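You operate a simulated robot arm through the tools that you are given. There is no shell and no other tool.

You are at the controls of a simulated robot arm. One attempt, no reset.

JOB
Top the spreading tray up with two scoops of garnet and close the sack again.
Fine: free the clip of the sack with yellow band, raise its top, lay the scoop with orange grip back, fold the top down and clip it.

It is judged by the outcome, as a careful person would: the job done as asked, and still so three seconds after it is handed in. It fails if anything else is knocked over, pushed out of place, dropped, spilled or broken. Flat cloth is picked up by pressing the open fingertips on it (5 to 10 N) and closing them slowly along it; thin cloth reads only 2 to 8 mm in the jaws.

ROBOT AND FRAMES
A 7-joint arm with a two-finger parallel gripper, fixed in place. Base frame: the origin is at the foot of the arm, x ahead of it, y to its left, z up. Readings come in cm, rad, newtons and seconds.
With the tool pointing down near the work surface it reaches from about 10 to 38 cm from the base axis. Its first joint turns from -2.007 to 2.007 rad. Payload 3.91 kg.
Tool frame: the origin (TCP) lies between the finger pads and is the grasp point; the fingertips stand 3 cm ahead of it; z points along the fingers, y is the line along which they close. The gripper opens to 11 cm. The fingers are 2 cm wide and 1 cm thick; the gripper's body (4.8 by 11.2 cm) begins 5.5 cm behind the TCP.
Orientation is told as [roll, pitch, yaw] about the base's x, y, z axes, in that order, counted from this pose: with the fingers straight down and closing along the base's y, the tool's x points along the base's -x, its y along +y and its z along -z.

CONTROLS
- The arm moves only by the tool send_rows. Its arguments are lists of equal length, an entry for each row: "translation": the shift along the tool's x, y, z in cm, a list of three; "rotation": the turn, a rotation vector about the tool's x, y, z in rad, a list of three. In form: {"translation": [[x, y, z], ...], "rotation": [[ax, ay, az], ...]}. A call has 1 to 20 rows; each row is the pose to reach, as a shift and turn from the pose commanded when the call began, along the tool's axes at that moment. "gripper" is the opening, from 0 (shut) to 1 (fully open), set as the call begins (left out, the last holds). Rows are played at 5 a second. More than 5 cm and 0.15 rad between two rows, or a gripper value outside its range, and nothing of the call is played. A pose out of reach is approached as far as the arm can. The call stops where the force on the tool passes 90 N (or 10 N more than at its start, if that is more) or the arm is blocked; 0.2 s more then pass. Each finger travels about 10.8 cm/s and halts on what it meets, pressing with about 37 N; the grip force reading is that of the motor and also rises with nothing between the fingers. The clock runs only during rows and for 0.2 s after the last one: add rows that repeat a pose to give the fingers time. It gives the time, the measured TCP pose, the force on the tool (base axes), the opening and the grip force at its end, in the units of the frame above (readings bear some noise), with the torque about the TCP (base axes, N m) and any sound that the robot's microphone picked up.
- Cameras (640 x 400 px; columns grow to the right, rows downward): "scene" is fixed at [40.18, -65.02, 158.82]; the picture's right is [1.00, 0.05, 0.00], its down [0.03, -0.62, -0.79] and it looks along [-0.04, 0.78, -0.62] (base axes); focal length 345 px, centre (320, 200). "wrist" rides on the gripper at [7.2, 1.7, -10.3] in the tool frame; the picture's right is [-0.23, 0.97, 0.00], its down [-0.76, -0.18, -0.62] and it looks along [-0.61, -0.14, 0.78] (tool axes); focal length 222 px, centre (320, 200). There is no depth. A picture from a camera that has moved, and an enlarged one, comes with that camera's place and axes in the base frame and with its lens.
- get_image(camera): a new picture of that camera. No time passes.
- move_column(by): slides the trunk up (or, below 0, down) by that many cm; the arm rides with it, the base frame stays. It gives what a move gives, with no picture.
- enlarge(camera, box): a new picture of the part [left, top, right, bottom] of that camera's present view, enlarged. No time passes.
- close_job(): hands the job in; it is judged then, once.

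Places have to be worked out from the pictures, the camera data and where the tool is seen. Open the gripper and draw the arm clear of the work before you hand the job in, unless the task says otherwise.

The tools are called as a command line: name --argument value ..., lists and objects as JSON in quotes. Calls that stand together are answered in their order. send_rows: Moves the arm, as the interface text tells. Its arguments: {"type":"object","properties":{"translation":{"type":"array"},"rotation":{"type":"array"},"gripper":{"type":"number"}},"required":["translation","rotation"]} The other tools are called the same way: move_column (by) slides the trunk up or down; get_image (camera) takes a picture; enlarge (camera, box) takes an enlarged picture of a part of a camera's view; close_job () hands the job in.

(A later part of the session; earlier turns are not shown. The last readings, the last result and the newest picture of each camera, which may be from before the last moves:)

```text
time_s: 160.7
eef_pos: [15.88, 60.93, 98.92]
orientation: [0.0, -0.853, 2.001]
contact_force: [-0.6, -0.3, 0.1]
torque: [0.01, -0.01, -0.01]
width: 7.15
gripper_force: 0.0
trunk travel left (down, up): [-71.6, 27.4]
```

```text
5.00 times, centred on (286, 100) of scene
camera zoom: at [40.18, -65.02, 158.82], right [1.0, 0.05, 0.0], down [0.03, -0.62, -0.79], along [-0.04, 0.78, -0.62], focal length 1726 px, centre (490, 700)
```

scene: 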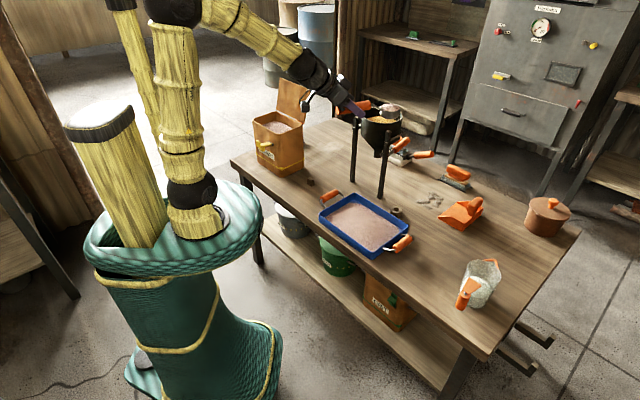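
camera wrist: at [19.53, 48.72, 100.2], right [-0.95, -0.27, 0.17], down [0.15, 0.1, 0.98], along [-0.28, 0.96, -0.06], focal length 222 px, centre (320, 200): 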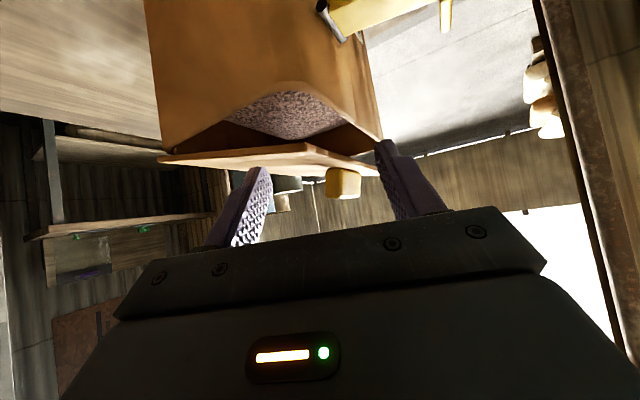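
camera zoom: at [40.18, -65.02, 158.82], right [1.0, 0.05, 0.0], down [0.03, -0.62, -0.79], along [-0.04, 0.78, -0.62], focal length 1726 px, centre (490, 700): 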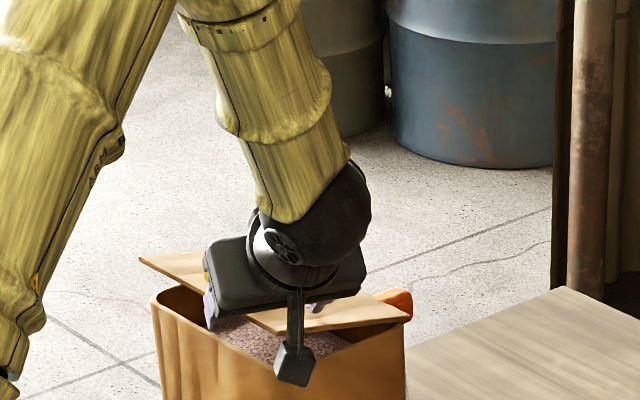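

The lid is at about 18°. I press on down in small steps to shut it.

send_rows --translation '[[0.7, 0.2, 0.5], [1.4, 0.35, 1.05], [2.0, 0.5, 1.5], [2.4, 0.6, 1.8], [2.4, 0.6, 1.8]]' --rotation '[[0, 0, 0], [0, 0, 0], [0, 0, 0], [0, 0, 0], [0, 0, 0]]'

get_image --camera "wrist"

enlarge --camera "scene" --box '[230, 60, 342, 140]'

```text
time_s: 161.8
eef_pos: [15.44, 60.49, 96.75]
orientation: [-0.01, -0.863, 2.011]
contact_force: [3.1, 3.9, 40.1]
torque: [1.41, -1.24, -0.13]
width: 7.41
gripper_force: 2.5
trunk travel left (down, up): [-71.6, 27.4]
```

```text
taken
camera wrist: at [19.13, 48.27, 97.76], right [-0.95, -0.27, 0.17], down [0.15, 0.09, 0.99], along [-0.28, 0.96, -0.04], focal length 222 px, centre (320, 200)
```

wrist: 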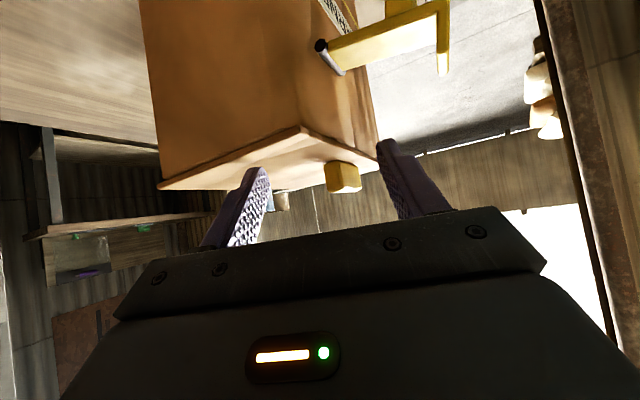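

```text
5.00 times, centred on (286, 100) of scene
camera zoom: at [40.18, -65.02, 158.82], right [1.0, 0.05, 0.0], down [0.03, -0.62, -0.79], along [-0.04, 0.78, -0.62], focal length 1726 px, centre (490, 700)
```

zoom: 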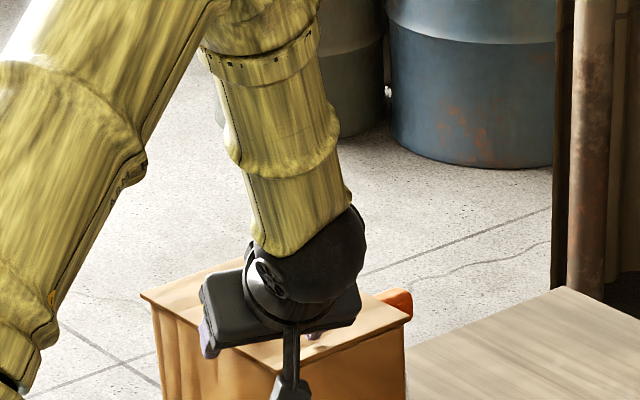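

The lid is down and firmly shut. I ease off straight up and withdraw.

send_rows --translation '[[-1.5, 0, -1.3], [-3.0, 0, -2.6], [-5.5, 0, -5], [-7.5, 0, -7.5], [-8.5, 0, -11]]' --rotation '[[0, 0, 0], [0, 0, 0], [0, 0, 0], [0, 0, 0], [0, 0, 0]]'

enlarge --camera "scene" --box '[230, 80, 350, 170]'

get_image --camera "wrist"

```text
time_s: 163.1
eef_pos: [16.53, 57.66, 109.71]
orientation: [0.002, -0.853, 2.001]
contact_force: [0.5, 1.0, 0.1]
torque: [0.02, 0.0, 0.01]
width: 7.13
gripper_force: 0.0
trunk travel left (down, up): [-71.6, 27.4]
```

```text
4.44 times, centred on (290, 125) of scene
camera zoom: at [40.18, -65.02, 158.82], right [1.0, 0.05, 0.0], down [0.03, -0.62, -0.79], along [-0.04, 0.78, -0.62], focal length 1534 px, centre (453, 533)
```

zoom: 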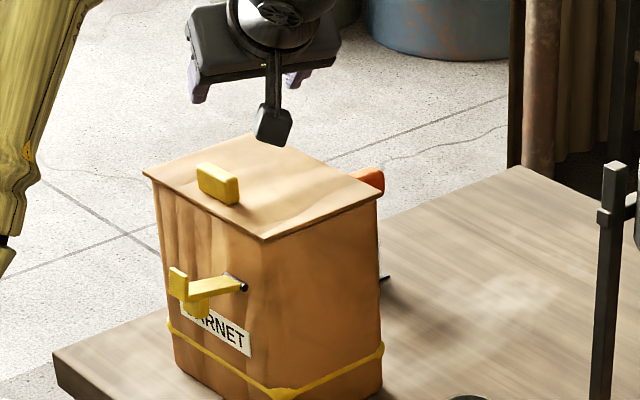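

```text
taken
camera wrist: at [20.18, 45.7, 110.93], right [-0.95, -0.27, 0.17], down [0.15, 0.1, 0.98], along [-0.28, 0.96, -0.06], focal length 222 px, centre (320, 200)
```

wrist: 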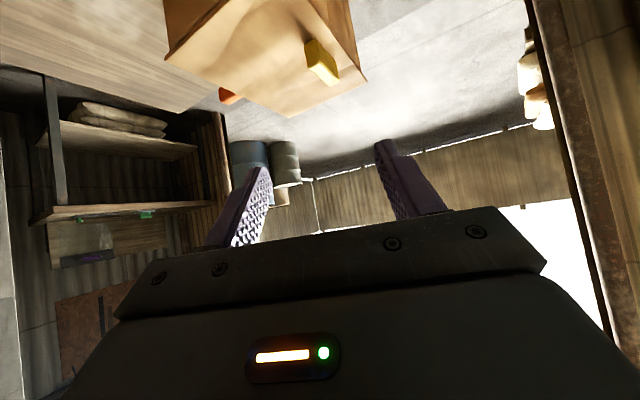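

The lid is shut with the bar and edges in place. Now for the clip: I bring the tool upright first, then turn back to face the label side.

send_rows --translation '[[-1, 0.5, -1], [-2, 1.0, -2], [-3, 1.5, -3], [-4, 2.0, -4], [-5, 2.5, -5], [-5, 2.5, -5]]' --rotation '[[0, 0.12, 0], [0, 0.24, 0], [0, 0.36, 0], [0, 0.48, 0], [0, 0.59, 0], [0, 0.59, 0]]'

```text
time_s: 164.4
eef_pos: [14.69, 56.51, 116.7]
orientation: [0.0, -0.261, 2.0]
contact_force: [-0.1, 0.4, 0.2]
torque: [-0.03, 0.03, 0.02]
width: 7.14
gripper_force: 0.1
trunk travel left (down, up): [-71.6, 27.4]
```

Now I turn the yaw back to 0.82 while moving to a spot outside the label face.

send_rows --translation '[[0.05, 0.94, 0.18], [0.09, 1.88, 0.37], [0.14, 2.82, 0.55], [0.19, 3.76, 0.73], [0.23, 4.7, 0.92], [0.28, 5.64, 1.1], [0.33, 6.58, 1.28], [0.37, 7.52, 1.47], [0.42, 8.46, 1.65], [0.42, 8.46, 1.65]]' --rotation '[[0.0337, 0, 0.126], [0.0673, 0, 0.252], [0.101, 0, 0.378], [0.1347, 0, 0.504], [0.168, 0, 0.63], [0.202, 0, 0.757], [0.2357, 0, 0.883], [0.269, 0, 1.009], [0.303, 0, 1.135], [0.303, 0, 1.135]]'

get_image --camera "wrist"

enlarge --camera "scene" --box '[245, 110, 309, 165]'

```text
time_s: 166.7
eef_pos: [22.56, 53.08, 108.4]
orientation: [0.026, -0.269, 0.801]
contact_force: [-0.4, 0.1, 0.0]
torque: [0.0, -0.04, -0.01]
width: 7.14
gripper_force: 0.1
out of reach, approached as far as the arm can: row 6, 7, 8, 9, 10
trunk travel left (down, up): [-71.6, 27.4]
```

```text
taken
camera wrist: at [14.71, 47.03, 116.36], right [-0.55, 0.83, 0.08], down [0.54, 0.27, 0.8], along [0.64, 0.49, -0.6], focal length 222 px, centre (320, 200)
```

wrist: 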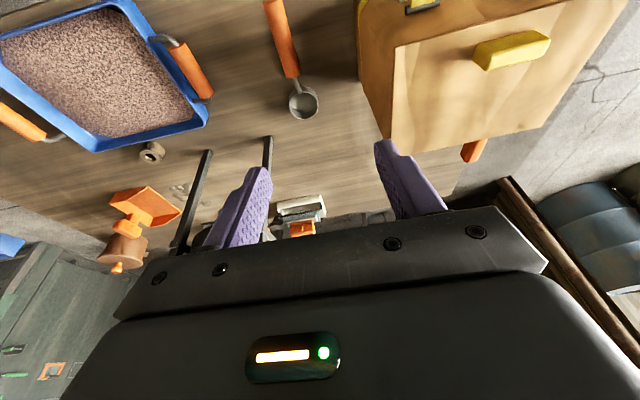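

```text
7.27 times, centred on (277, 138) of scene
camera zoom: at [40.18, -65.02, 158.82], right [1.0, 0.05, 0.0], down [0.03, -0.62, -0.79], along [-0.04, 0.78, -0.62], focal length 2511 px, centre (633, 654)
```

zoom: 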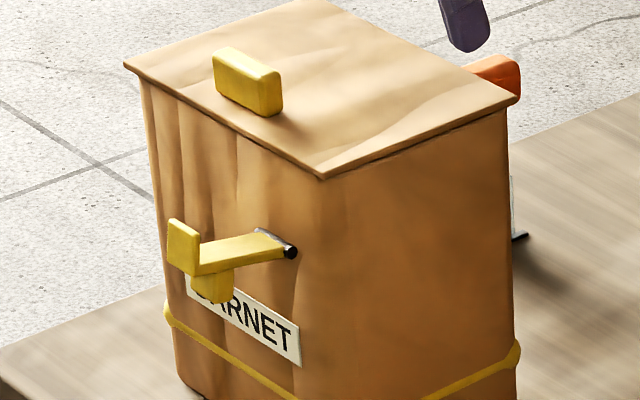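

The arm reached only (22.6, 53, 108); its present posture blocks going further left. I look at the whole scene to see how it is folded.

get_image --camera "scene"

```text
taken
```

scene: 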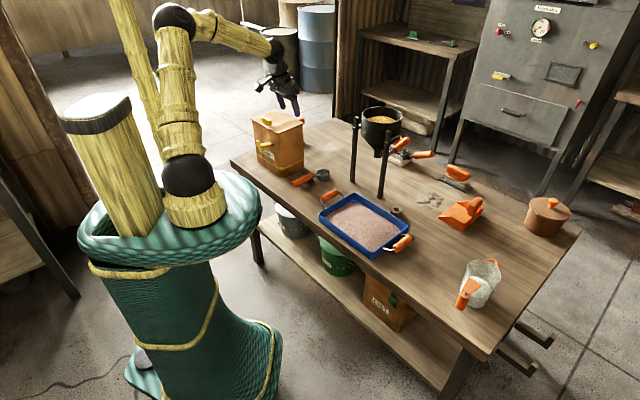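

The elbow has swung out to the left, so the first joint is near its limit. I unwind by retracing my path: back toward yaw 1.35 first.

move_column --by 1

send_rows --translation '[[1.1, 1.97, -1.6], [2.2, 3.94, -3.2], [3.3, 5.9, -4.8], [4.4, 7.9, -6.4], [5.5, 9.86, -8.05], [5.5, 9.86, -8.05]]' --rotation '[[-0.024, 0, -0.106], [-0.048, 0, -0.212], [-0.072, 0, -0.318], [-0.096, 0, -0.424], [-0.12, 0, -0.53], [-0.12, 0, -0.53]]'

```text
time_s: 167.2
eef_pos: [22.73, 53.13, 109.31]
orientation: [0.022, -0.268, 0.802]
contact_force: [0.5, 0.0, 0.4]
torque: [-0.05, 0.03, 0.01]
width: 7.19
gripper_force: 0.0
trunk travel left (down, up): [-72.6, 26.4]
```

```text
time_s: 168.6
eef_pos: [10.43, 54.51, 114.41]
orientation: [-0.024, -0.247, 1.36]
contact_force: [-0.1, -0.7, 0.1]
torque: [-0.02, -0.05, -0.01]
width: 7.15
gripper_force: 0.1
trunk travel left (down, up): [-72.6, 26.4]
```

Good. I continue retracing to yaw 2.0.

send_rows --translation '[[-0.68, -0.75, -0.36], [-1.36, -1.5, -0.73], [-2.04, -2.26, -1.09], [-2.72, -3.0, -1.46], [-3.4, -3.76, -1.82], [-3.4, -3.76, -1.82]]' --rotation '[[-0.036, 0, -0.124], [-0.072, 0, -0.248], [-0.108, 0, -0.372], [-0.144, 0, -0.496], [-0.18, 0, -0.62], [-0.18, 0, -0.62]]'

send_rows --translation '[[1, -0.5, 1], [2, -1.0, 2], [3, -1.5, 3], [4, -2.0, 4], [5, -2.5, 5], [5, -2.5, 5]]' --rotation '[[0, -0.12, 0], [0, -0.24, 0], [0, -0.36, 0], [0, -0.48, 0], [0, -0.59, 0], [0, -0.59, 0]]'

```text
time_s: 170.0
eef_pos: [13.44, 56.46, 117.58]
orientation: [0.003, -0.253, 2.017]
contact_force: [0.7, -0.3, 0.6]
torque: [0.02, -0.01, -0.01]
width: 7.13
gripper_force: 0.2
trunk travel left (down, up): [-72.6, 26.4]
```

```text
time_s: 171.4
eef_pos: [17.2, 54.27, 111.5]
orientation: [0.004, -0.843, 2.014]
contact_force: [-0.3, -0.2, 0.4]
torque: [0.01, -0.03, 0.04]
width: 7.16
gripper_force: 0.1
trunk travel left (down, up): [-72.6, 26.4]
```

Retracing further: right toward the lid's side, then turning back through yaw 1.4.

send_rows --translation '[[-0.4, -3.4, 0.3], [-0.8, -6.8, 0.6], [-1.2, -10.1, 0.9], [-1.6, -13.5, 1.2], [-1.97, -16.85, 1.46], [-1.97, -16.85, 1.46]]' --rotation '[[0, 0, 0], [0, 0, 0], [0, 0, 0], [0, 0, 0], [0, 0, 0], [0, 0, 0]]'

send_rows --translation '[[0.33, 0.72, -0.94], [0.65, 1.44, -1.88], [0.98, 2.16, -2.8], [1.3, 2.88, -3.75], [1.63, 3.6, -4.69], [1.63, 3.6, -4.69]]' --rotation '[[0.09, 0, 0.08], [0.179, 0, 0.16], [0.269, 0, 0.239], [0.358, 0, 0.319], [0.448, 0, 0.399], [0.448, 0, 0.399]]'

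```text
time_s: 172.8
eef_pos: [31.26, 63.78, 111.9]
orientation: [0.003, -0.842, 2.015]
contact_force: [0.0, 0.2, -0.2]
torque: [-0.01, 0.02, 0.0]
width: 7.16
gripper_force: 0.1
trunk travel left (down, up): [-72.6, 26.4]
```

```text
time_s: 174.2
eef_pos: [30.17, 58.09, 113.88]
orientation: [0.004, -0.841, 1.414]
contact_force: [-0.3, -0.6, -0.6]
torque: [0.01, 0.0, -0.01]
width: 7.14
gripper_force: 0.1
trunk travel left (down, up): [-72.6, 26.4]
```

Last retracing step: back to the pose above the scoop with yaw 0.79.

send_rows --translation '[[0.63, 0.54, -1.07], [1.27, 1.07, -2.14], [1.9, 1.6, -3.2], [2.54, 2.14, -4.28], [3.17, 2.68, -5.35], [3.17, 2.68, -5.35]]' --rotation '[[0.092, 0, 0.083], [0.185, 0, 0.165], [0.277, 0, 0.248], [0.37, 0, 0.33], [0.462, 0, 0.413], [0.462, 0, 0.413]]'

get_image --camera "scene"

```text
time_s: 175.6
eef_pos: [26.77, 52.5, 115.14]
orientation: [0.004, -0.839, 0.796]
contact_force: [-0.9, 0.1, -0.7]
torque: [0.01, -0.02, -0.01]
width: 7.14
gripper_force: 0.0
trunk travel left (down, up): [-72.6, 26.4]
```

```text
taken
```

scene: 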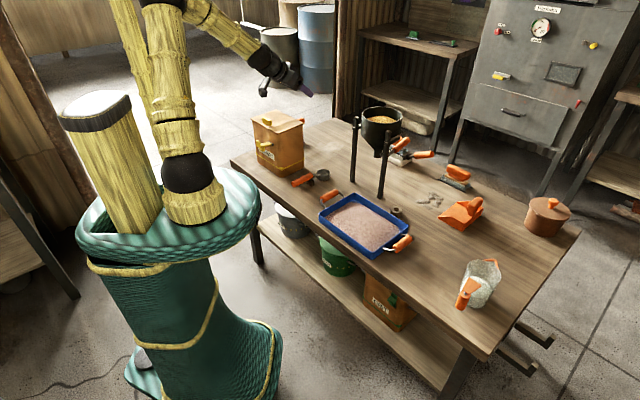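

I bring the tool nearly upright here and closer to the base, where the earlier turn had worked, before going left.

send_rows --translation '[[0.55, -0.2, -1.5], [1.1, -0.4, -3.0], [1.64, -0.6, -4.5], [2.18, -0.8, -6.0], [2.73, -1, -7.53], [2.73, -1, -7.53]]' --rotation '[[0, 0.116, 0], [0, 0.232, 0], [0, 0.348, 0], [0, 0.464, 0], [0, 0.58, 0], [0, 0.58, 0]]'

```text
time_s: 177.0
eef_pos: [22.23, 46.54, 117.98]
orientation: [0.003, -0.259, 0.798]
contact_force: [-1.2, -0.2, 0.4]
torque: [-0.03, 0.01, 0.04]
width: 7.16
gripper_force: 0.0
trunk travel left (down, up): [-72.6, 26.4]
```

I move left at this radius, keeping the yaw.

send_rows --translation '[[1.5, 2.17, -0.4], [3.0, 4.34, -0.8], [4.5, 6.5, -1.2], [6.0, 8.7, -1.6], [7.52, 10.85, -1.99], [7.52, 10.85, -1.99]]' --rotation '[[0, 0, 0], [0, 0, 0], [0, 0, 0], [0, 0, 0], [0, 0, 0], [0, 0, 0]]'

get_image --camera "scene"

```text
time_s: 178.4
eef_pos: [8.93, 48.44, 117.96]
orientation: [0.001, -0.26, 0.795]
contact_force: [0.6, 0.0, -0.7]
torque: [0.0, 0.02, 0.01]
width: 7.13
gripper_force: 0.1
trunk travel left (down, up): [-72.6, 26.4]
```

```text
taken
```

scene: 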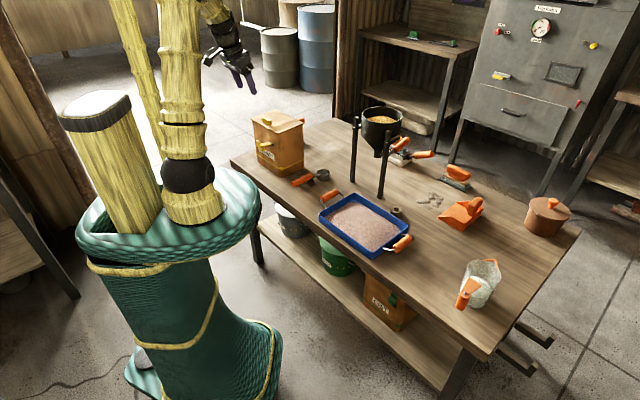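

The posture is unwound again. I lower the trunk 20 cm to the height that worked for the clip, then look at it.

move_column --by -20

get_image --camera "wrist"

enlarge --camera "wrist" --box '[280, 40, 440, 150]'

enlarge --camera "scene" --box '[245, 110, 309, 165]'

```text
time_s: 180.6
eef_pos: [8.98, 48.42, 98.04]
orientation: [0.001, -0.261, 0.796]
contact_force: [0.6, 0.3, -0.4]
torque: [0.04, 0.01, -0.01]
width: 7.14
gripper_force: 0.0
trunk travel left (down, up): [-52.6, 46.4]
```

```text
taken
camera wrist: at [0.9, 42.67, 106.0], right [-0.54, 0.84, 0.06], down [0.53, 0.29, 0.8], along [0.65, 0.47, -0.6], focal length 222 px, centre (320, 200)
```

wrist: 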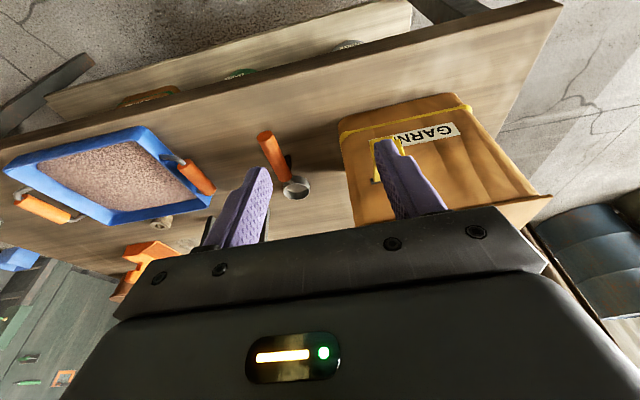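

```text
3.64 times, centred on (360, 95) of wrist
camera zoom: at [0.9, 42.67, 106.0], right [-0.54, 0.84, 0.06], down [0.53, 0.29, 0.8], along [0.65, 0.47, -0.6], focal length 808 px, centre (174, 582)
```

zoom: 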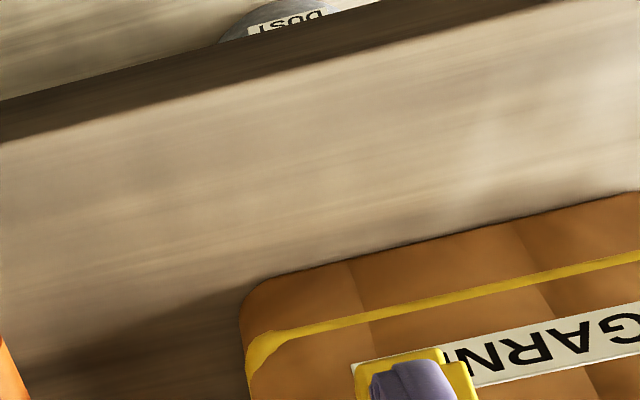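

```text
7.27 times, centred on (277, 138) of scene
camera zoom: at [40.18, -65.02, 158.82], right [1.0, 0.05, 0.0], down [0.03, -0.62, -0.79], along [-0.04, 0.78, -0.62], focal length 2511 px, centre (633, 654)
```

zoom: 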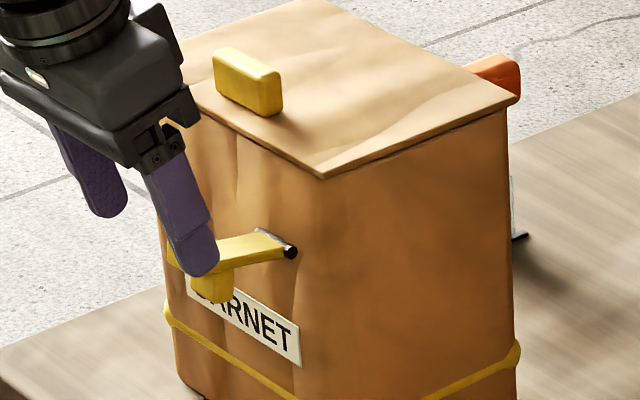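

The knob now hangs at about (9.8, 58.7, 86.5) and the pin is at about (13.0, 61.8, 87.7). I move above the clip with the fingers open either side and check.

send_rows --translation '[[-1.1, 1.66, 1.07], [-2.2, 3.32, 2.13], [-3.3, 4.98, 3.2], [-4.42, 6.64, 4.26], [-4.42, 6.64, 4.26]]' --rotation '[[0, 0, 0], [0, 0, 0], [0, 0, 0], [0, 0, 0], [0, 0, 0]]'

get_image --camera "wrist"

enlarge --camera "wrist" --box '[260, 90, 420, 200]'

enlarge --camera "scene" --box '[245, 110, 309, 165]'

```text
time_s: 181.8
eef_pos: [7.87, 56.91, 95.13]
orientation: [0.001, -0.26, 0.798]
contact_force: [0.5, 0.7, 0.5]
torque: [-0.02, -0.01, -0.01]
width: 7.16
gripper_force: 0.0
trunk travel left (down, up): [-52.6, 46.4]
```

```text
taken
camera wrist: at [-0.13, 51.16, 103.02], right [-0.54, 0.84, 0.06], down [0.53, 0.29, 0.8], along [0.65, 0.47, -0.6], focal length 222 px, centre (320, 200)
```

wrist: 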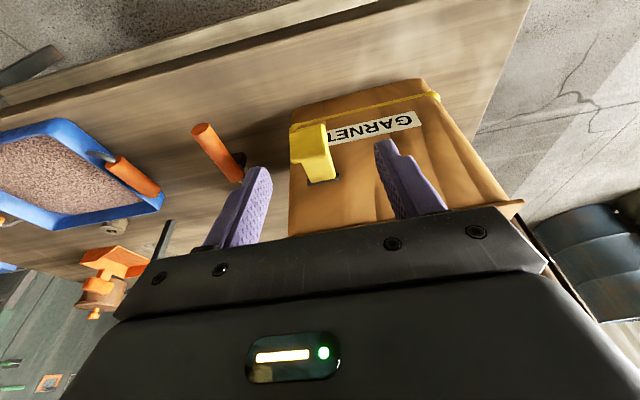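

```text
3.64 times, centred on (340, 145) of wrist
camera zoom: at [-0.13, 51.16, 103.02], right [-0.54, 0.84, 0.06], down [0.53, 0.29, 0.8], along [0.65, 0.47, -0.6], focal length 808 px, centre (247, 400)
```

zoom: 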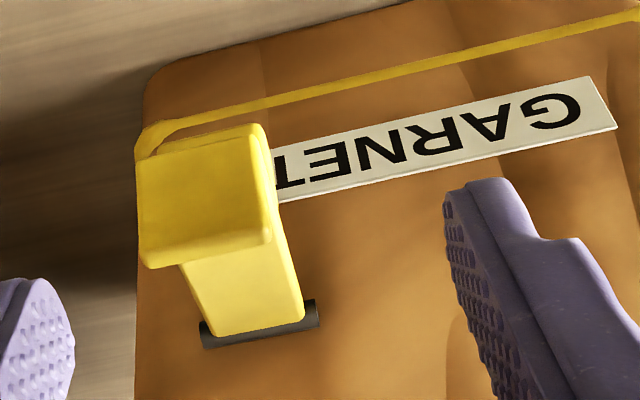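

```text
7.27 times, centred on (277, 138) of scene
camera zoom: at [40.18, -65.02, 158.82], right [1.0, 0.05, 0.0], down [0.03, -0.62, -0.79], along [-0.04, 0.78, -0.62], focal length 2511 px, centre (633, 654)
```

zoom: 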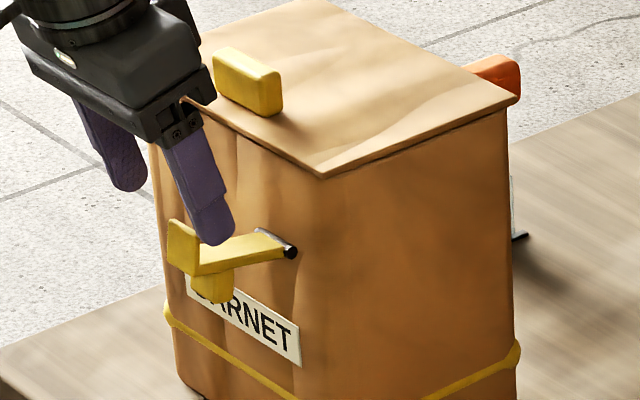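

The clip is centred between the fingers within about 3 mm. I descend around the clip body to its knob.

send_rows --translation '[[0, -0.1, 1.75], [0, -0.2, 3.5], [0, -0.2, 5.2], [0, -0.2, 6.4], [0, -0.2, 7.1], [0, -0.2, 7.1]]' --rotation '[[0, 0, 0], [0, 0, 0], [0, 0, 0], [0, 0, 0], [0, 0, 0], [0, 0, 0]]'

get_image --camera "wrist"

enlarge --camera "scene" --box '[245, 110, 309, 165]'

```text
time_s: 183.2
eef_pos: [9.37, 58.02, 88.12]
orientation: [0.002, -0.261, 0.798]
contact_force: [0.3, 0.8, 0.0]
torque: [0.01, -0.03, 0.0]
width: 7.17
gripper_force: 0.0
trunk travel left (down, up): [-52.6, 46.4]
```

```text
taken
camera wrist: at [1.32, 52.31, 96.13], right [-0.54, 0.84, 0.06], down [0.53, 0.29, 0.8], along [0.65, 0.47, -0.6], focal length 222 px, centre (320, 200)
```

wrist: 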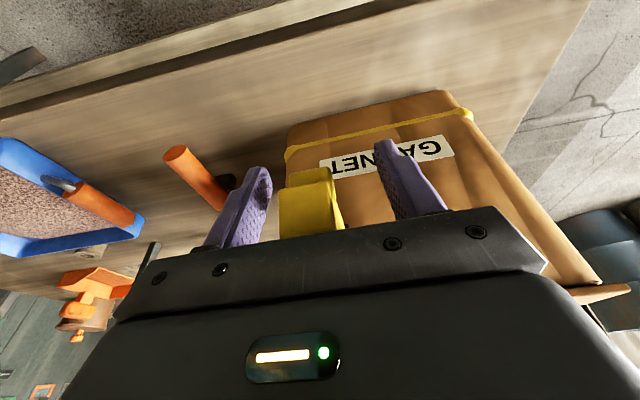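

```text
7.27 times, centred on (277, 138) of scene
camera zoom: at [40.18, -65.02, 158.82], right [1.0, 0.05, 0.0], down [0.03, -0.62, -0.79], along [-0.04, 0.78, -0.62], focal length 2511 px, centre (633, 654)
```

zoom: 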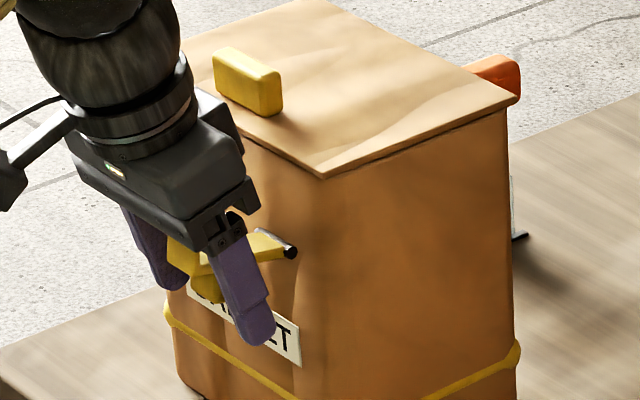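

The fingers bracket the knob. I close on it.

send_rows --translation '[[0, 0, 0], [0, 0, 0], [0, 0, 0], [0, 0, 0]]' --rotation '[[0, 0, 0], [0, 0, 0], [0, 0, 0], [0, 0, 0]]' --gripper 0.0

get_image --camera "wrist"

enlarge --camera "scene" --box '[245, 110, 309, 165]'

```text
time_s: 184.2
eef_pos: [9.46, 57.87, 88.19]
orientation: [0.001, -0.261, 0.797]
contact_force: [7.2, -16.8, -0.2]
torque: [-0.52, -0.4, -1.07]
width: 2.59
gripper_force: 37.2
trunk travel left (down, up): [-52.6, 46.4]
```

```text
taken
camera wrist: at [1.45, 52.16, 96.16], right [-0.54, 0.84, 0.06], down [0.53, 0.29, 0.8], along [0.65, 0.46, -0.6], focal length 222 px, centre (320, 200)
```

wrist: 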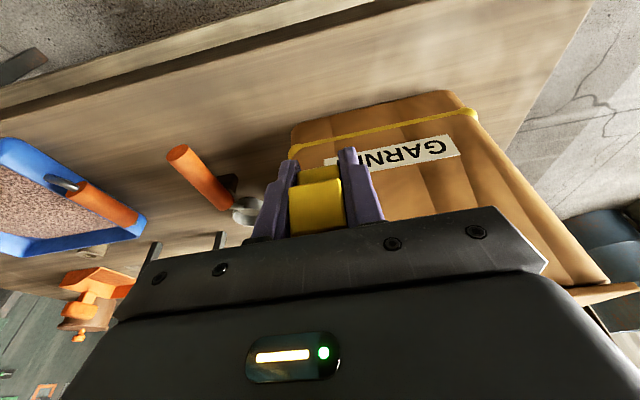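

```text
7.27 times, centred on (277, 138) of scene
camera zoom: at [40.18, -65.02, 158.82], right [1.0, 0.05, 0.0], down [0.03, -0.62, -0.79], along [-0.04, 0.78, -0.62], focal length 2511 px, centre (633, 654)
```

zoom: 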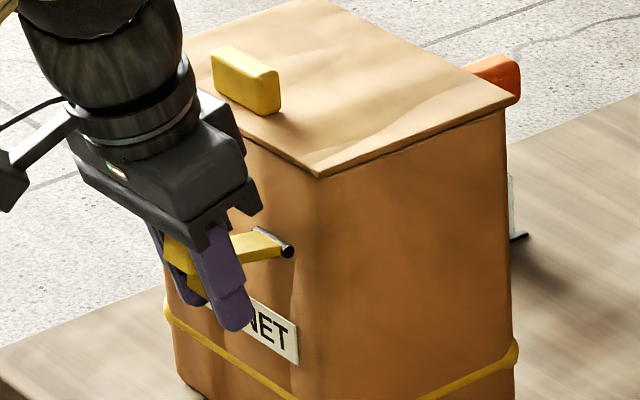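

The knob is held. There is about 18 N of side load, so I shift 2.5 mm to relax it and begin swinging the clip up along its arc.

send_rows --translation '[[0, -0.15, 0], [-0.08, -0.25, -0.6], [-0.16, -0.25, -1.22], [-0.4, -0.25, -1.8], [-0.63, -0.25, -2.36], [-1.0, -0.25, -2.85], [-1.37, -0.25, -3.33], [-1.37, -0.25, -3.33]]' --rotation '[[0, 0, 0], [0, 0, 0], [0, 0, 0], [0, 0, 0], [0, 0, 0], [0, 0, 0], [0, 0, 0], [0, 0, 0]]'

get_image --camera "wrist"

enlarge --camera "scene" --box '[245, 100, 309, 155]'

```text
time_s: 186.0
eef_pos: [9.86, 58.46, 91.64]
orientation: [0.0, -0.258, 0.797]
contact_force: [2.4, -2.6, -22.5]
torque: [-0.79, 0.51, -0.55]
width: 2.57
gripper_force: 37.4
trunk travel left (down, up): [-52.6, 46.4]
```

```text
taken
camera wrist: at [1.88, 52.61, 99.65], right [-0.54, 0.84, 0.06], down [0.53, 0.29, 0.8], along [0.65, 0.46, -0.6], focal length 222 px, centre (320, 200)
```

wrist: 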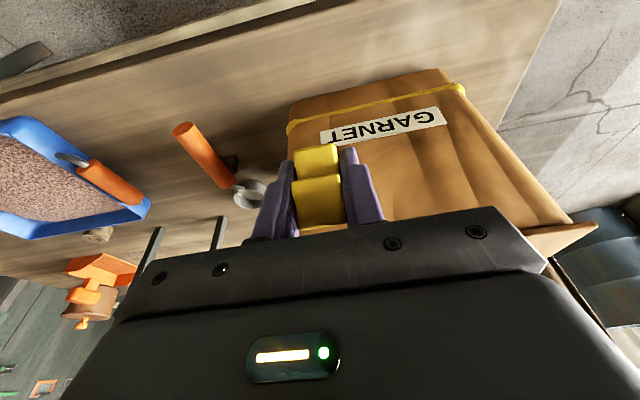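

```text
7.27 times, centred on (277, 128) of scene
camera zoom: at [40.18, -65.02, 158.82], right [1.0, 0.05, 0.0], down [0.03, -0.62, -0.79], along [-0.04, 0.78, -0.62], focal length 2511 px, centre (633, 727)
```

zoom: 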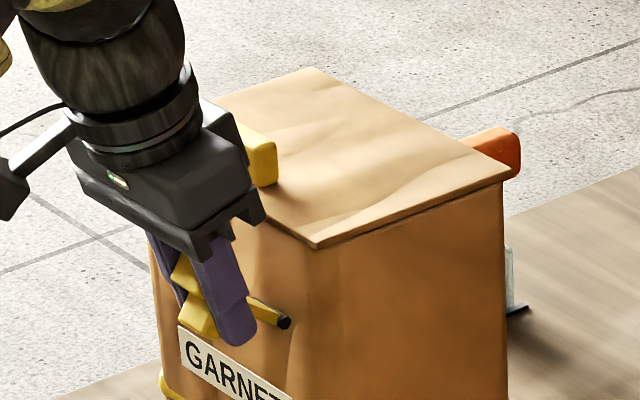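

The clip is rising with the knob. I continue inward along the arc, slightly lower to ease the upward pull.

send_rows --translation '[[-0.47, 0, -0.25], [-0.95, 0, -0.55], [-1.5, 0, -0.78], [-2.06, 0, -1.0], [-2.06, 0, -1.0]]' --rotation '[[0, 0, 0], [0, 0, 0], [0, 0, 0], [0, 0, 0], [0, 0, 0]]'

get_image --camera "wrist"

enlarge --camera "scene" --box '[245, 100, 309, 155]'

```text
time_s: 187.2
eef_pos: [11.04, 59.49, 93.05]
orientation: [0.001, -0.258, 0.798]
contact_force: [1.0, -2.6, -23.0]
torque: [-0.65, 0.58, -0.43]
width: 2.6
gripper_force: 37.3
trunk travel left (down, up): [-52.6, 46.4]
```

```text
taken
camera wrist: at [3.11, 53.87, 101.14], right [-0.54, 0.84, 0.06], down [0.53, 0.29, 0.8], along [0.65, 0.46, -0.6], focal length 222 px, centre (320, 200)
```

wrist: 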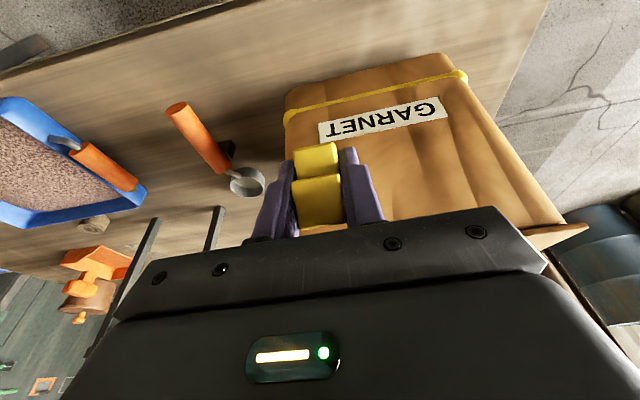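

```text
7.27 times, centred on (277, 128) of scene
camera zoom: at [40.18, -65.02, 158.82], right [1.0, 0.05, 0.0], down [0.03, -0.62, -0.79], along [-0.04, 0.78, -0.62], focal length 2511 px, centre (633, 727)
```

zoom: 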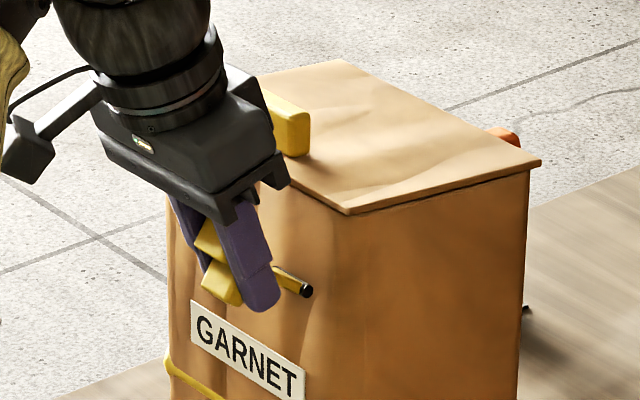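

The sack itself is being lifted and shifted: the knob isn't pivoting in the grip this way round. I stop and retrace exactly, to set the sack back down.

send_rows --translation '[[0.56, 0, 0.22], [1.11, 0, 0.45], [1.6, 0, 0.75], [2.06, 0, 1.0], [2.4, 0, 1.5], [2.8, 0, 2.05], [2.8, 0, 2.05]]' --rotation '[[0, 0, 0], [0, 0, 0], [0, 0, 0], [0, 0, 0], [0, 0, 0], [0, 0, 0], [0, 0, 0]]'

get_image --camera "wrist"

enlarge --camera "scene" --box '[245, 100, 309, 155]'

```text
time_s: 188.8
eef_pos: [9.34, 57.97, 90.75]
orientation: [0.005, -0.265, 0.796]
contact_force: [-0.4, 3.1, 21.4]
torque: [-0.25, -1.7, -0.24]
width: 2.61
gripper_force: 36.6
trunk travel left (down, up): [-52.6, 46.4]
```

```text
taken
camera wrist: at [1.45, 52.09, 98.76], right [-0.54, 0.84, 0.06], down [0.53, 0.28, 0.8], along [0.65, 0.47, -0.6], focal length 222 px, centre (320, 200)
```

wrist: 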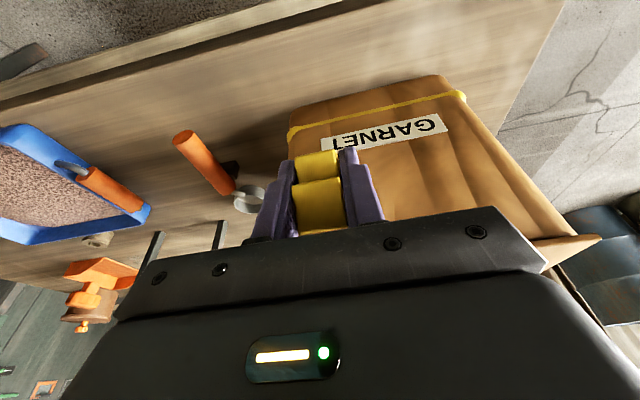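

```text
7.27 times, centred on (277, 128) of scene
camera zoom: at [40.18, -65.02, 158.82], right [1.0, 0.05, 0.0], down [0.03, -0.62, -0.79], along [-0.04, 0.78, -0.62], focal length 2511 px, centre (633, 727)
```

zoom: 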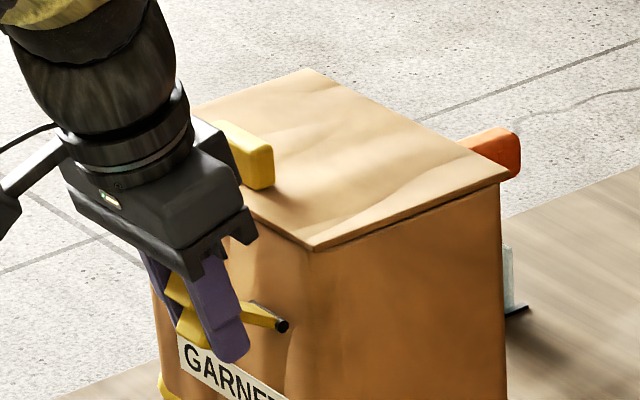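

The sack is back on its spot, standing normally, and the clip has come up about 25°. I open the fingers and back away to push the clip the rest of the way instead.

send_rows --translation '[[-0.1, 0, -0.4], [-0.1, 0, -0.4], [-0.1, 0, -0.4]]' --rotation '[[0, 0, 0], [0, 0, 0], [0, 0, 0]]' --gripper 0.6

send_rows --translation '[[0, 0, -2], [0, 0, -4], [0.5, 0, -7], [1, 0, -10]]' --rotation '[[0, 0, 0], [0, 0, 0], [0, 0, 0], [0, 0, 0]]'

get_image --camera "wrist"

enlarge --camera "scene" --box '[245, 105, 309, 160]'

```text
time_s: 189.6
eef_pos: [9.4, 57.97, 90.85]
orientation: [0.002, -0.261, 0.797]
contact_force: [-0.4, -0.1, -0.2]
torque: [-0.01, 0.0, -0.03]
width: 6.59
gripper_force: 0.1
trunk travel left (down, up): [-52.6, 46.4]
```

```text
time_s: 190.6
eef_pos: [7.1, 55.44, 100.28]
orientation: [0.0, -0.26, 0.798]
contact_force: [-0.3, -0.3, -0.8]
torque: [0.01, -0.04, 0.01]
width: 6.63
gripper_force: 0.0
trunk travel left (down, up): [-52.6, 46.4]
```

```text
taken
camera wrist: at [-0.98, 49.58, 108.41], right [-0.54, 0.84, 0.06], down [0.53, 0.29, 0.8], along [0.65, 0.47, -0.6], focal length 222 px, centre (320, 200)
```

wrist: 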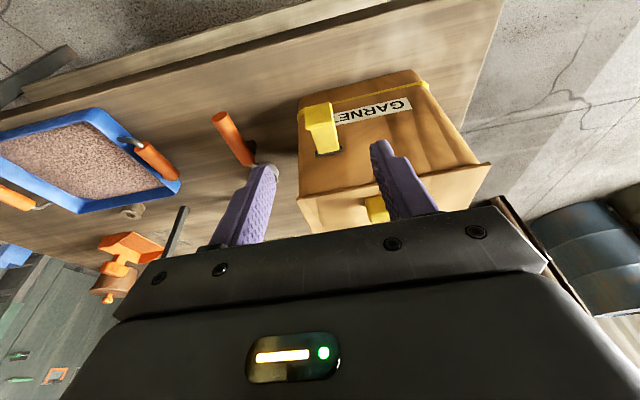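

```text
7.27 times, centred on (277, 132) of scene
camera zoom: at [40.18, -65.02, 158.82], right [1.0, 0.05, 0.0], down [0.03, -0.62, -0.79], along [-0.04, 0.78, -0.62], focal length 2511 px, centre (633, 691)
```

zoom: 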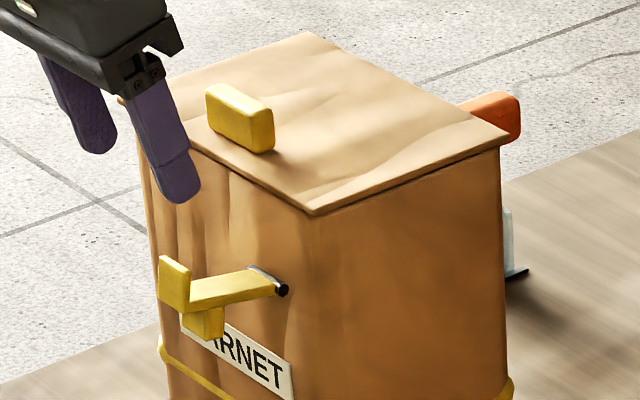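

The clip is open and horizontal again, and the sack stands within about 1 cm of its first place. I'll push the clip shut with closed fingertips from below. First I turn to the radial yaw 1.2.

send_rows --translation '[[0.94, -0.58, -0.6], [1.88, -1.15, -1.2], [2.83, -1.73, -1.79], [2.83, -1.73, -1.79]]' --rotation '[[-0.034, 0, -0.129], [-0.069, 0, -0.258], [-0.103, 0, -0.387], [-0.103, 0, -0.387]]' --gripper 0.0

send_rows --translation '[[0, 0, 0], [0, 0, 0], [0, 0, 0], [0, 0, 0], [0, 0, 0]]' --rotation '[[0, -0.14, 0], [0, -0.28, 0], [0, -0.42, 0], [0, -0.55, 0], [0, -0.55, 0]]'

get_image --camera "wrist"

```text
time_s: 191.6
eef_pos: [6.0, 51.96, 101.31]
orientation: [0.003, -0.262, 1.199]
contact_force: [-0.5, -0.2, -0.3]
torque: [-0.02, 0.0, 0.0]
width: 0.0
gripper_force: 37.0
trunk travel left (down, up): [-52.6, 46.4]
```

```text
time_s: 192.8
eef_pos: [5.96, 51.96, 101.34]
orientation: [0.004, -0.811, 1.197]
contact_force: [0.7, -1.1, 0.2]
torque: [0.0, 0.05, -0.02]
width: 0.0
gripper_force: 36.9
trunk travel left (down, up): [-52.6, 46.4]
```

```text
taken
camera wrist: at [-0.13, 40.84, 103.11], right [-0.85, 0.5, 0.17], down [0.19, 0.0, 0.98], along [0.49, 0.87, -0.1], focal length 222 px, centre (320, 200)
```

wrist: 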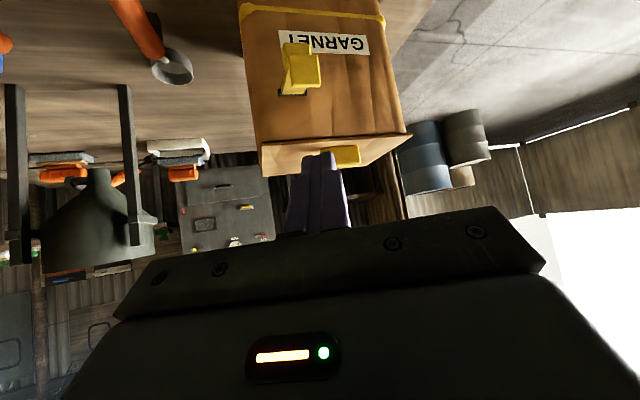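

Clear view of the clip, bar and lid. I lower the trunk 15.5 cm so the closed tips come below and in front of the clip.

move_column --by -15.5

get_image --camera "wrist"

enlarge --camera "wrist" --box '[240, 90, 400, 200]'

enlarge --camera "scene" --box '[235, 110, 307, 165]'

```text
time_s: 194.6
eef_pos: [5.99, 51.92, 85.83]
orientation: [0.004, -0.812, 1.196]
contact_force: [-0.9, -0.4, 1.0]
torque: [0.0, 0.01, 0.0]
width: 0.0
gripper_force: 36.5
trunk travel left (down, up): [-37.1, 61.9]
```

```text
taken
camera wrist: at [-0.12, 40.86, 87.62], right [-0.85, 0.5, 0.17], down [0.19, 0.0, 0.98], along [0.49, 0.87, -0.1], focal length 222 px, centre (320, 200)
```

wrist: 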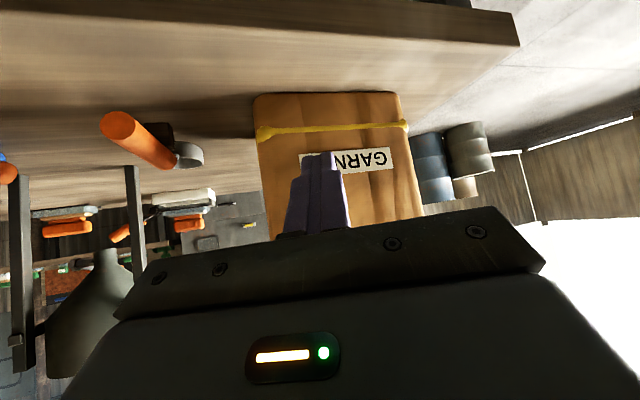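

```text
3.64 times, centred on (320, 145) of wrist
camera zoom: at [-0.12, 40.86, 87.62], right [-0.85, 0.5, 0.17], down [0.19, 0.0, 0.98], along [0.49, 0.87, -0.1], focal length 808 px, centre (320, 400)
```

zoom: 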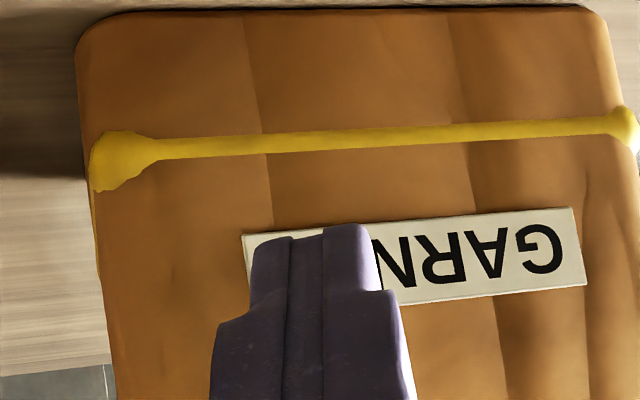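

```text
7.27 times, centred on (271, 138) of scene
camera zoom: at [40.18, -65.02, 158.82], right [1.0, 0.05, 0.0], down [0.03, -0.62, -0.79], along [-0.04, 0.78, -0.62], focal length 2511 px, centre (676, 654)
```

zoom: 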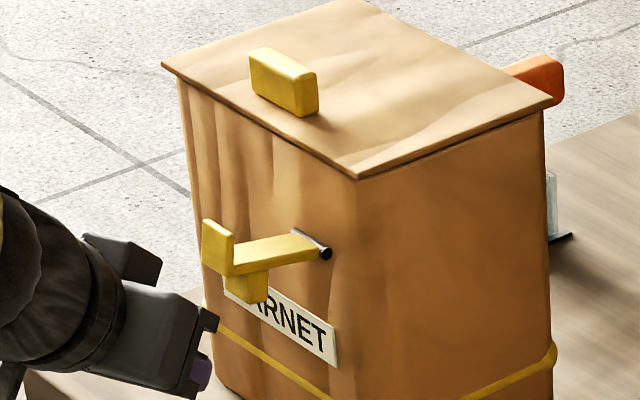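

The knob is at about (9.5, 58.8, 86.5), facing down. I slide the closed tips in beneath it without touching.

send_rows --translation '[[-0.65, -0.16, 0.8], [-1.3, -0.31, 1.6], [-1.95, -0.47, 2.4], [-2.6, -0.62, 3.18], [-2.6, -0.62, 3.18]]' --rotation '[[0, 0, 0], [0, 0, 0], [0, 0, 0], [0, 0, 0], [0, 0, 0]]'

enlarge --camera "scene" --box '[235, 110, 307, 165]'

get_image --camera "wrist"

```text
time_s: 195.8
eef_pos: [8.1, 55.46, 85.46]
orientation: [0.003, -0.81, 1.196]
contact_force: [0.1, 0.0, -0.8]
torque: [0.0, 0.01, -0.01]
width: 0.0
gripper_force: 36.7
trunk travel left (down, up): [-37.1, 61.9]
```

```text
7.27 times, centred on (271, 138) of scene
camera zoom: at [40.18, -65.02, 158.82], right [1.0, 0.05, 0.0], down [0.03, -0.62, -0.79], along [-0.04, 0.78, -0.62], focal length 2511 px, centre (676, 654)
```

zoom: 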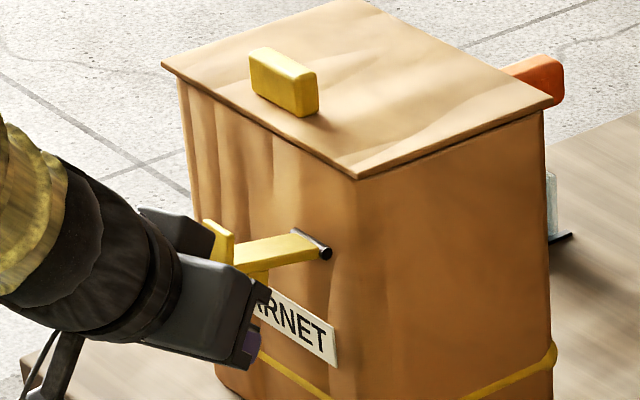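

```text
taken
camera wrist: at [1.94, 44.43, 87.26], right [-0.85, 0.5, 0.17], down [0.19, 0.0, 0.98], along [0.49, 0.87, -0.1], focal length 222 px, centre (320, 200)
```

wrist: 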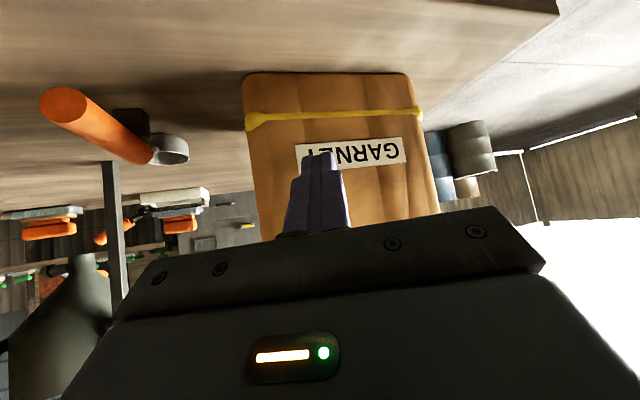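

The tips are under the knob. I now push up along the arc, halfway first, watching the force.

send_rows --translation '[[-0.8, 0, -0.76], [-1.2, 0.1, -1.45], [-1.62, 0.2, -2.15], [-2.28, 0.19, -2.75], [-2.94, 0.18, -3.35], [-2.94, 0.18, -3.35]]' --rotation '[[0, 0, 0], [0, 0, 0], [0, 0, 0], [0, 0, 0], [0, 0, 0], [0, 0, 0]]'

enlarge --camera "scene" --box '[235, 100, 307, 155]'

get_image --camera "wrist"

```text
time_s: 197.2
eef_pos: [7.89, 55.28, 89.87]
orientation: [0.002, -0.812, 1.196]
contact_force: [1.2, 0.1, -0.4]
torque: [-0.02, 0.01, 0.02]
width: 0.0
gripper_force: 37.1
trunk travel left (down, up): [-37.1, 61.9]
```

```text
7.27 times, centred on (271, 128) of scene
camera zoom: at [40.18, -65.02, 158.82], right [1.0, 0.05, 0.0], down [0.03, -0.62, -0.79], along [-0.04, 0.78, -0.62], focal length 2511 px, centre (676, 727)
```

zoom: 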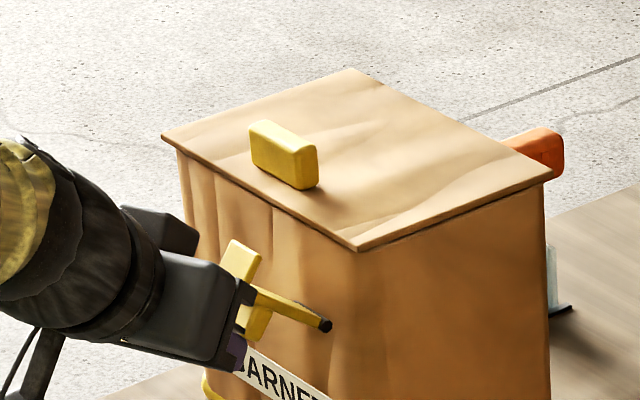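

```text
taken
camera wrist: at [1.67, 44.13, 91.75], right [-0.85, 0.5, 0.17], down [0.19, 0.0, 0.98], along [0.49, 0.87, -0.1], focal length 222 px, centre (320, 200)
```

wrist: 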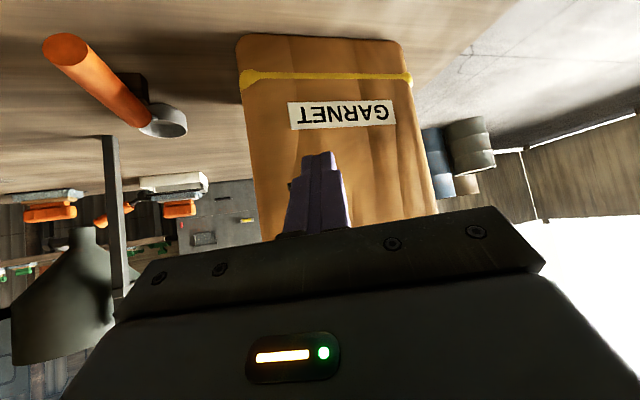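

It works: the clip rises with almost no force and the sack stays put. I continue the arc to about 15°.

send_rows --translation '[[-0.55, -0.09, -0.25], [-1.1, -0.18, -0.5], [-1.64, -0.27, -0.71], [-2.28, -0.44, -0.8], [-2.92, -0.61, -0.88], [-2.92, -0.61, -0.88]]' --rotation '[[0, 0, 0], [0, 0, 0], [0, 0, 0], [0, 0, 0], [0, 0, 0], [0, 0, 0]]'

enlarge --camera "scene" --box '[235, 100, 307, 155]'

get_image --camera "wrist"

```text
time_s: 198.6
eef_pos: [9.0, 56.12, 92.61]
orientation: [0.003, -0.811, 1.195]
contact_force: [-0.8, 0.1, -0.3]
torque: [-0.03, -0.02, 0.03]
width: 0.01
gripper_force: 36.6
trunk travel left (down, up): [-37.1, 61.9]
```

```text
7.27 times, centred on (271, 128) of scene
camera zoom: at [40.18, -65.02, 158.82], right [1.0, 0.05, 0.0], down [0.03, -0.62, -0.79], along [-0.04, 0.78, -0.62], focal length 2511 px, centre (676, 727)
```

zoom: 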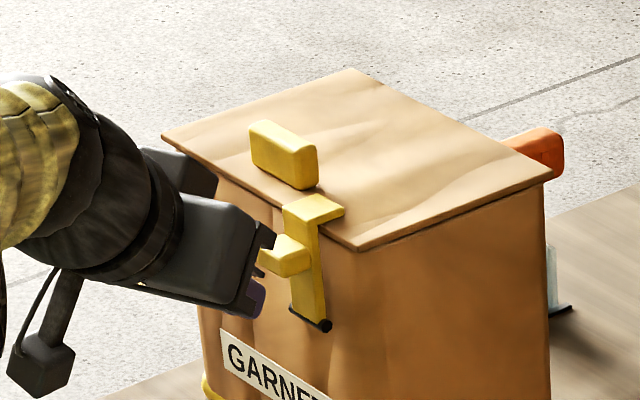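

```text
taken
camera wrist: at [2.78, 45.21, 94.46], right [-0.85, 0.5, 0.17], down [0.19, 0.0, 0.98], along [0.49, 0.87, -0.1], focal length 222 px, centre (320, 200)
```

wrist: 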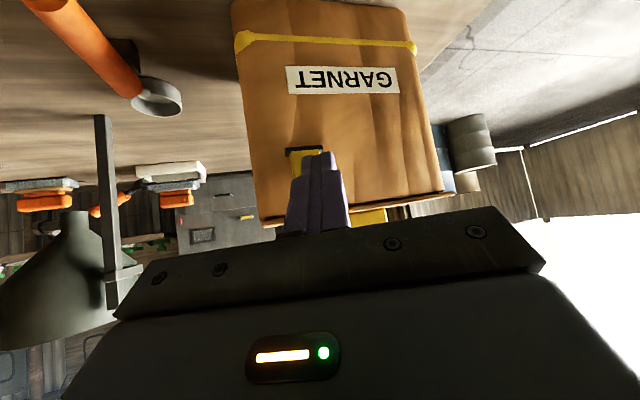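

The clip has swung up and its hook sits over the lid edge. I press the knob gently inward to make sure it is seated.

send_rows --translation '[[-0.35, -0.1, 0.05], [-0.7, -0.22, 0.1], [-0.7, -0.22, 0.1]]' --rotation '[[0, 0, 0], [0, 0, 0], [0, 0, 0]]'

enlarge --camera "scene" --box '[248, 110, 284, 144]'

```text
time_s: 199.4
eef_pos: [9.24, 56.67, 93.16]
orientation: [0.004, -0.811, 1.197]
contact_force: [-0.2, 0.2, 0.4]
torque: [0.02, 0.01, 0.01]
width: 0.02
gripper_force: 37.2
trunk travel left (down, up): [-37.1, 61.9]
```

```text
11.76 times, centred on (266, 127) of scene
camera zoom: at [40.18, -65.02, 158.82], right [1.0, 0.05, 0.0], down [0.03, -0.62, -0.79], along [-0.04, 0.78, -0.62], focal length 4062 px, centre (955, 1059)
```

zoom: 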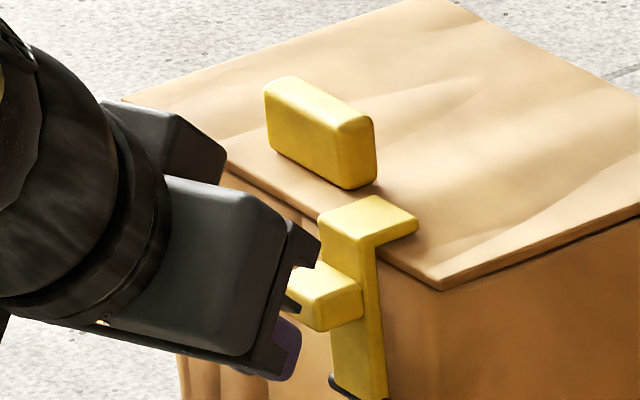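

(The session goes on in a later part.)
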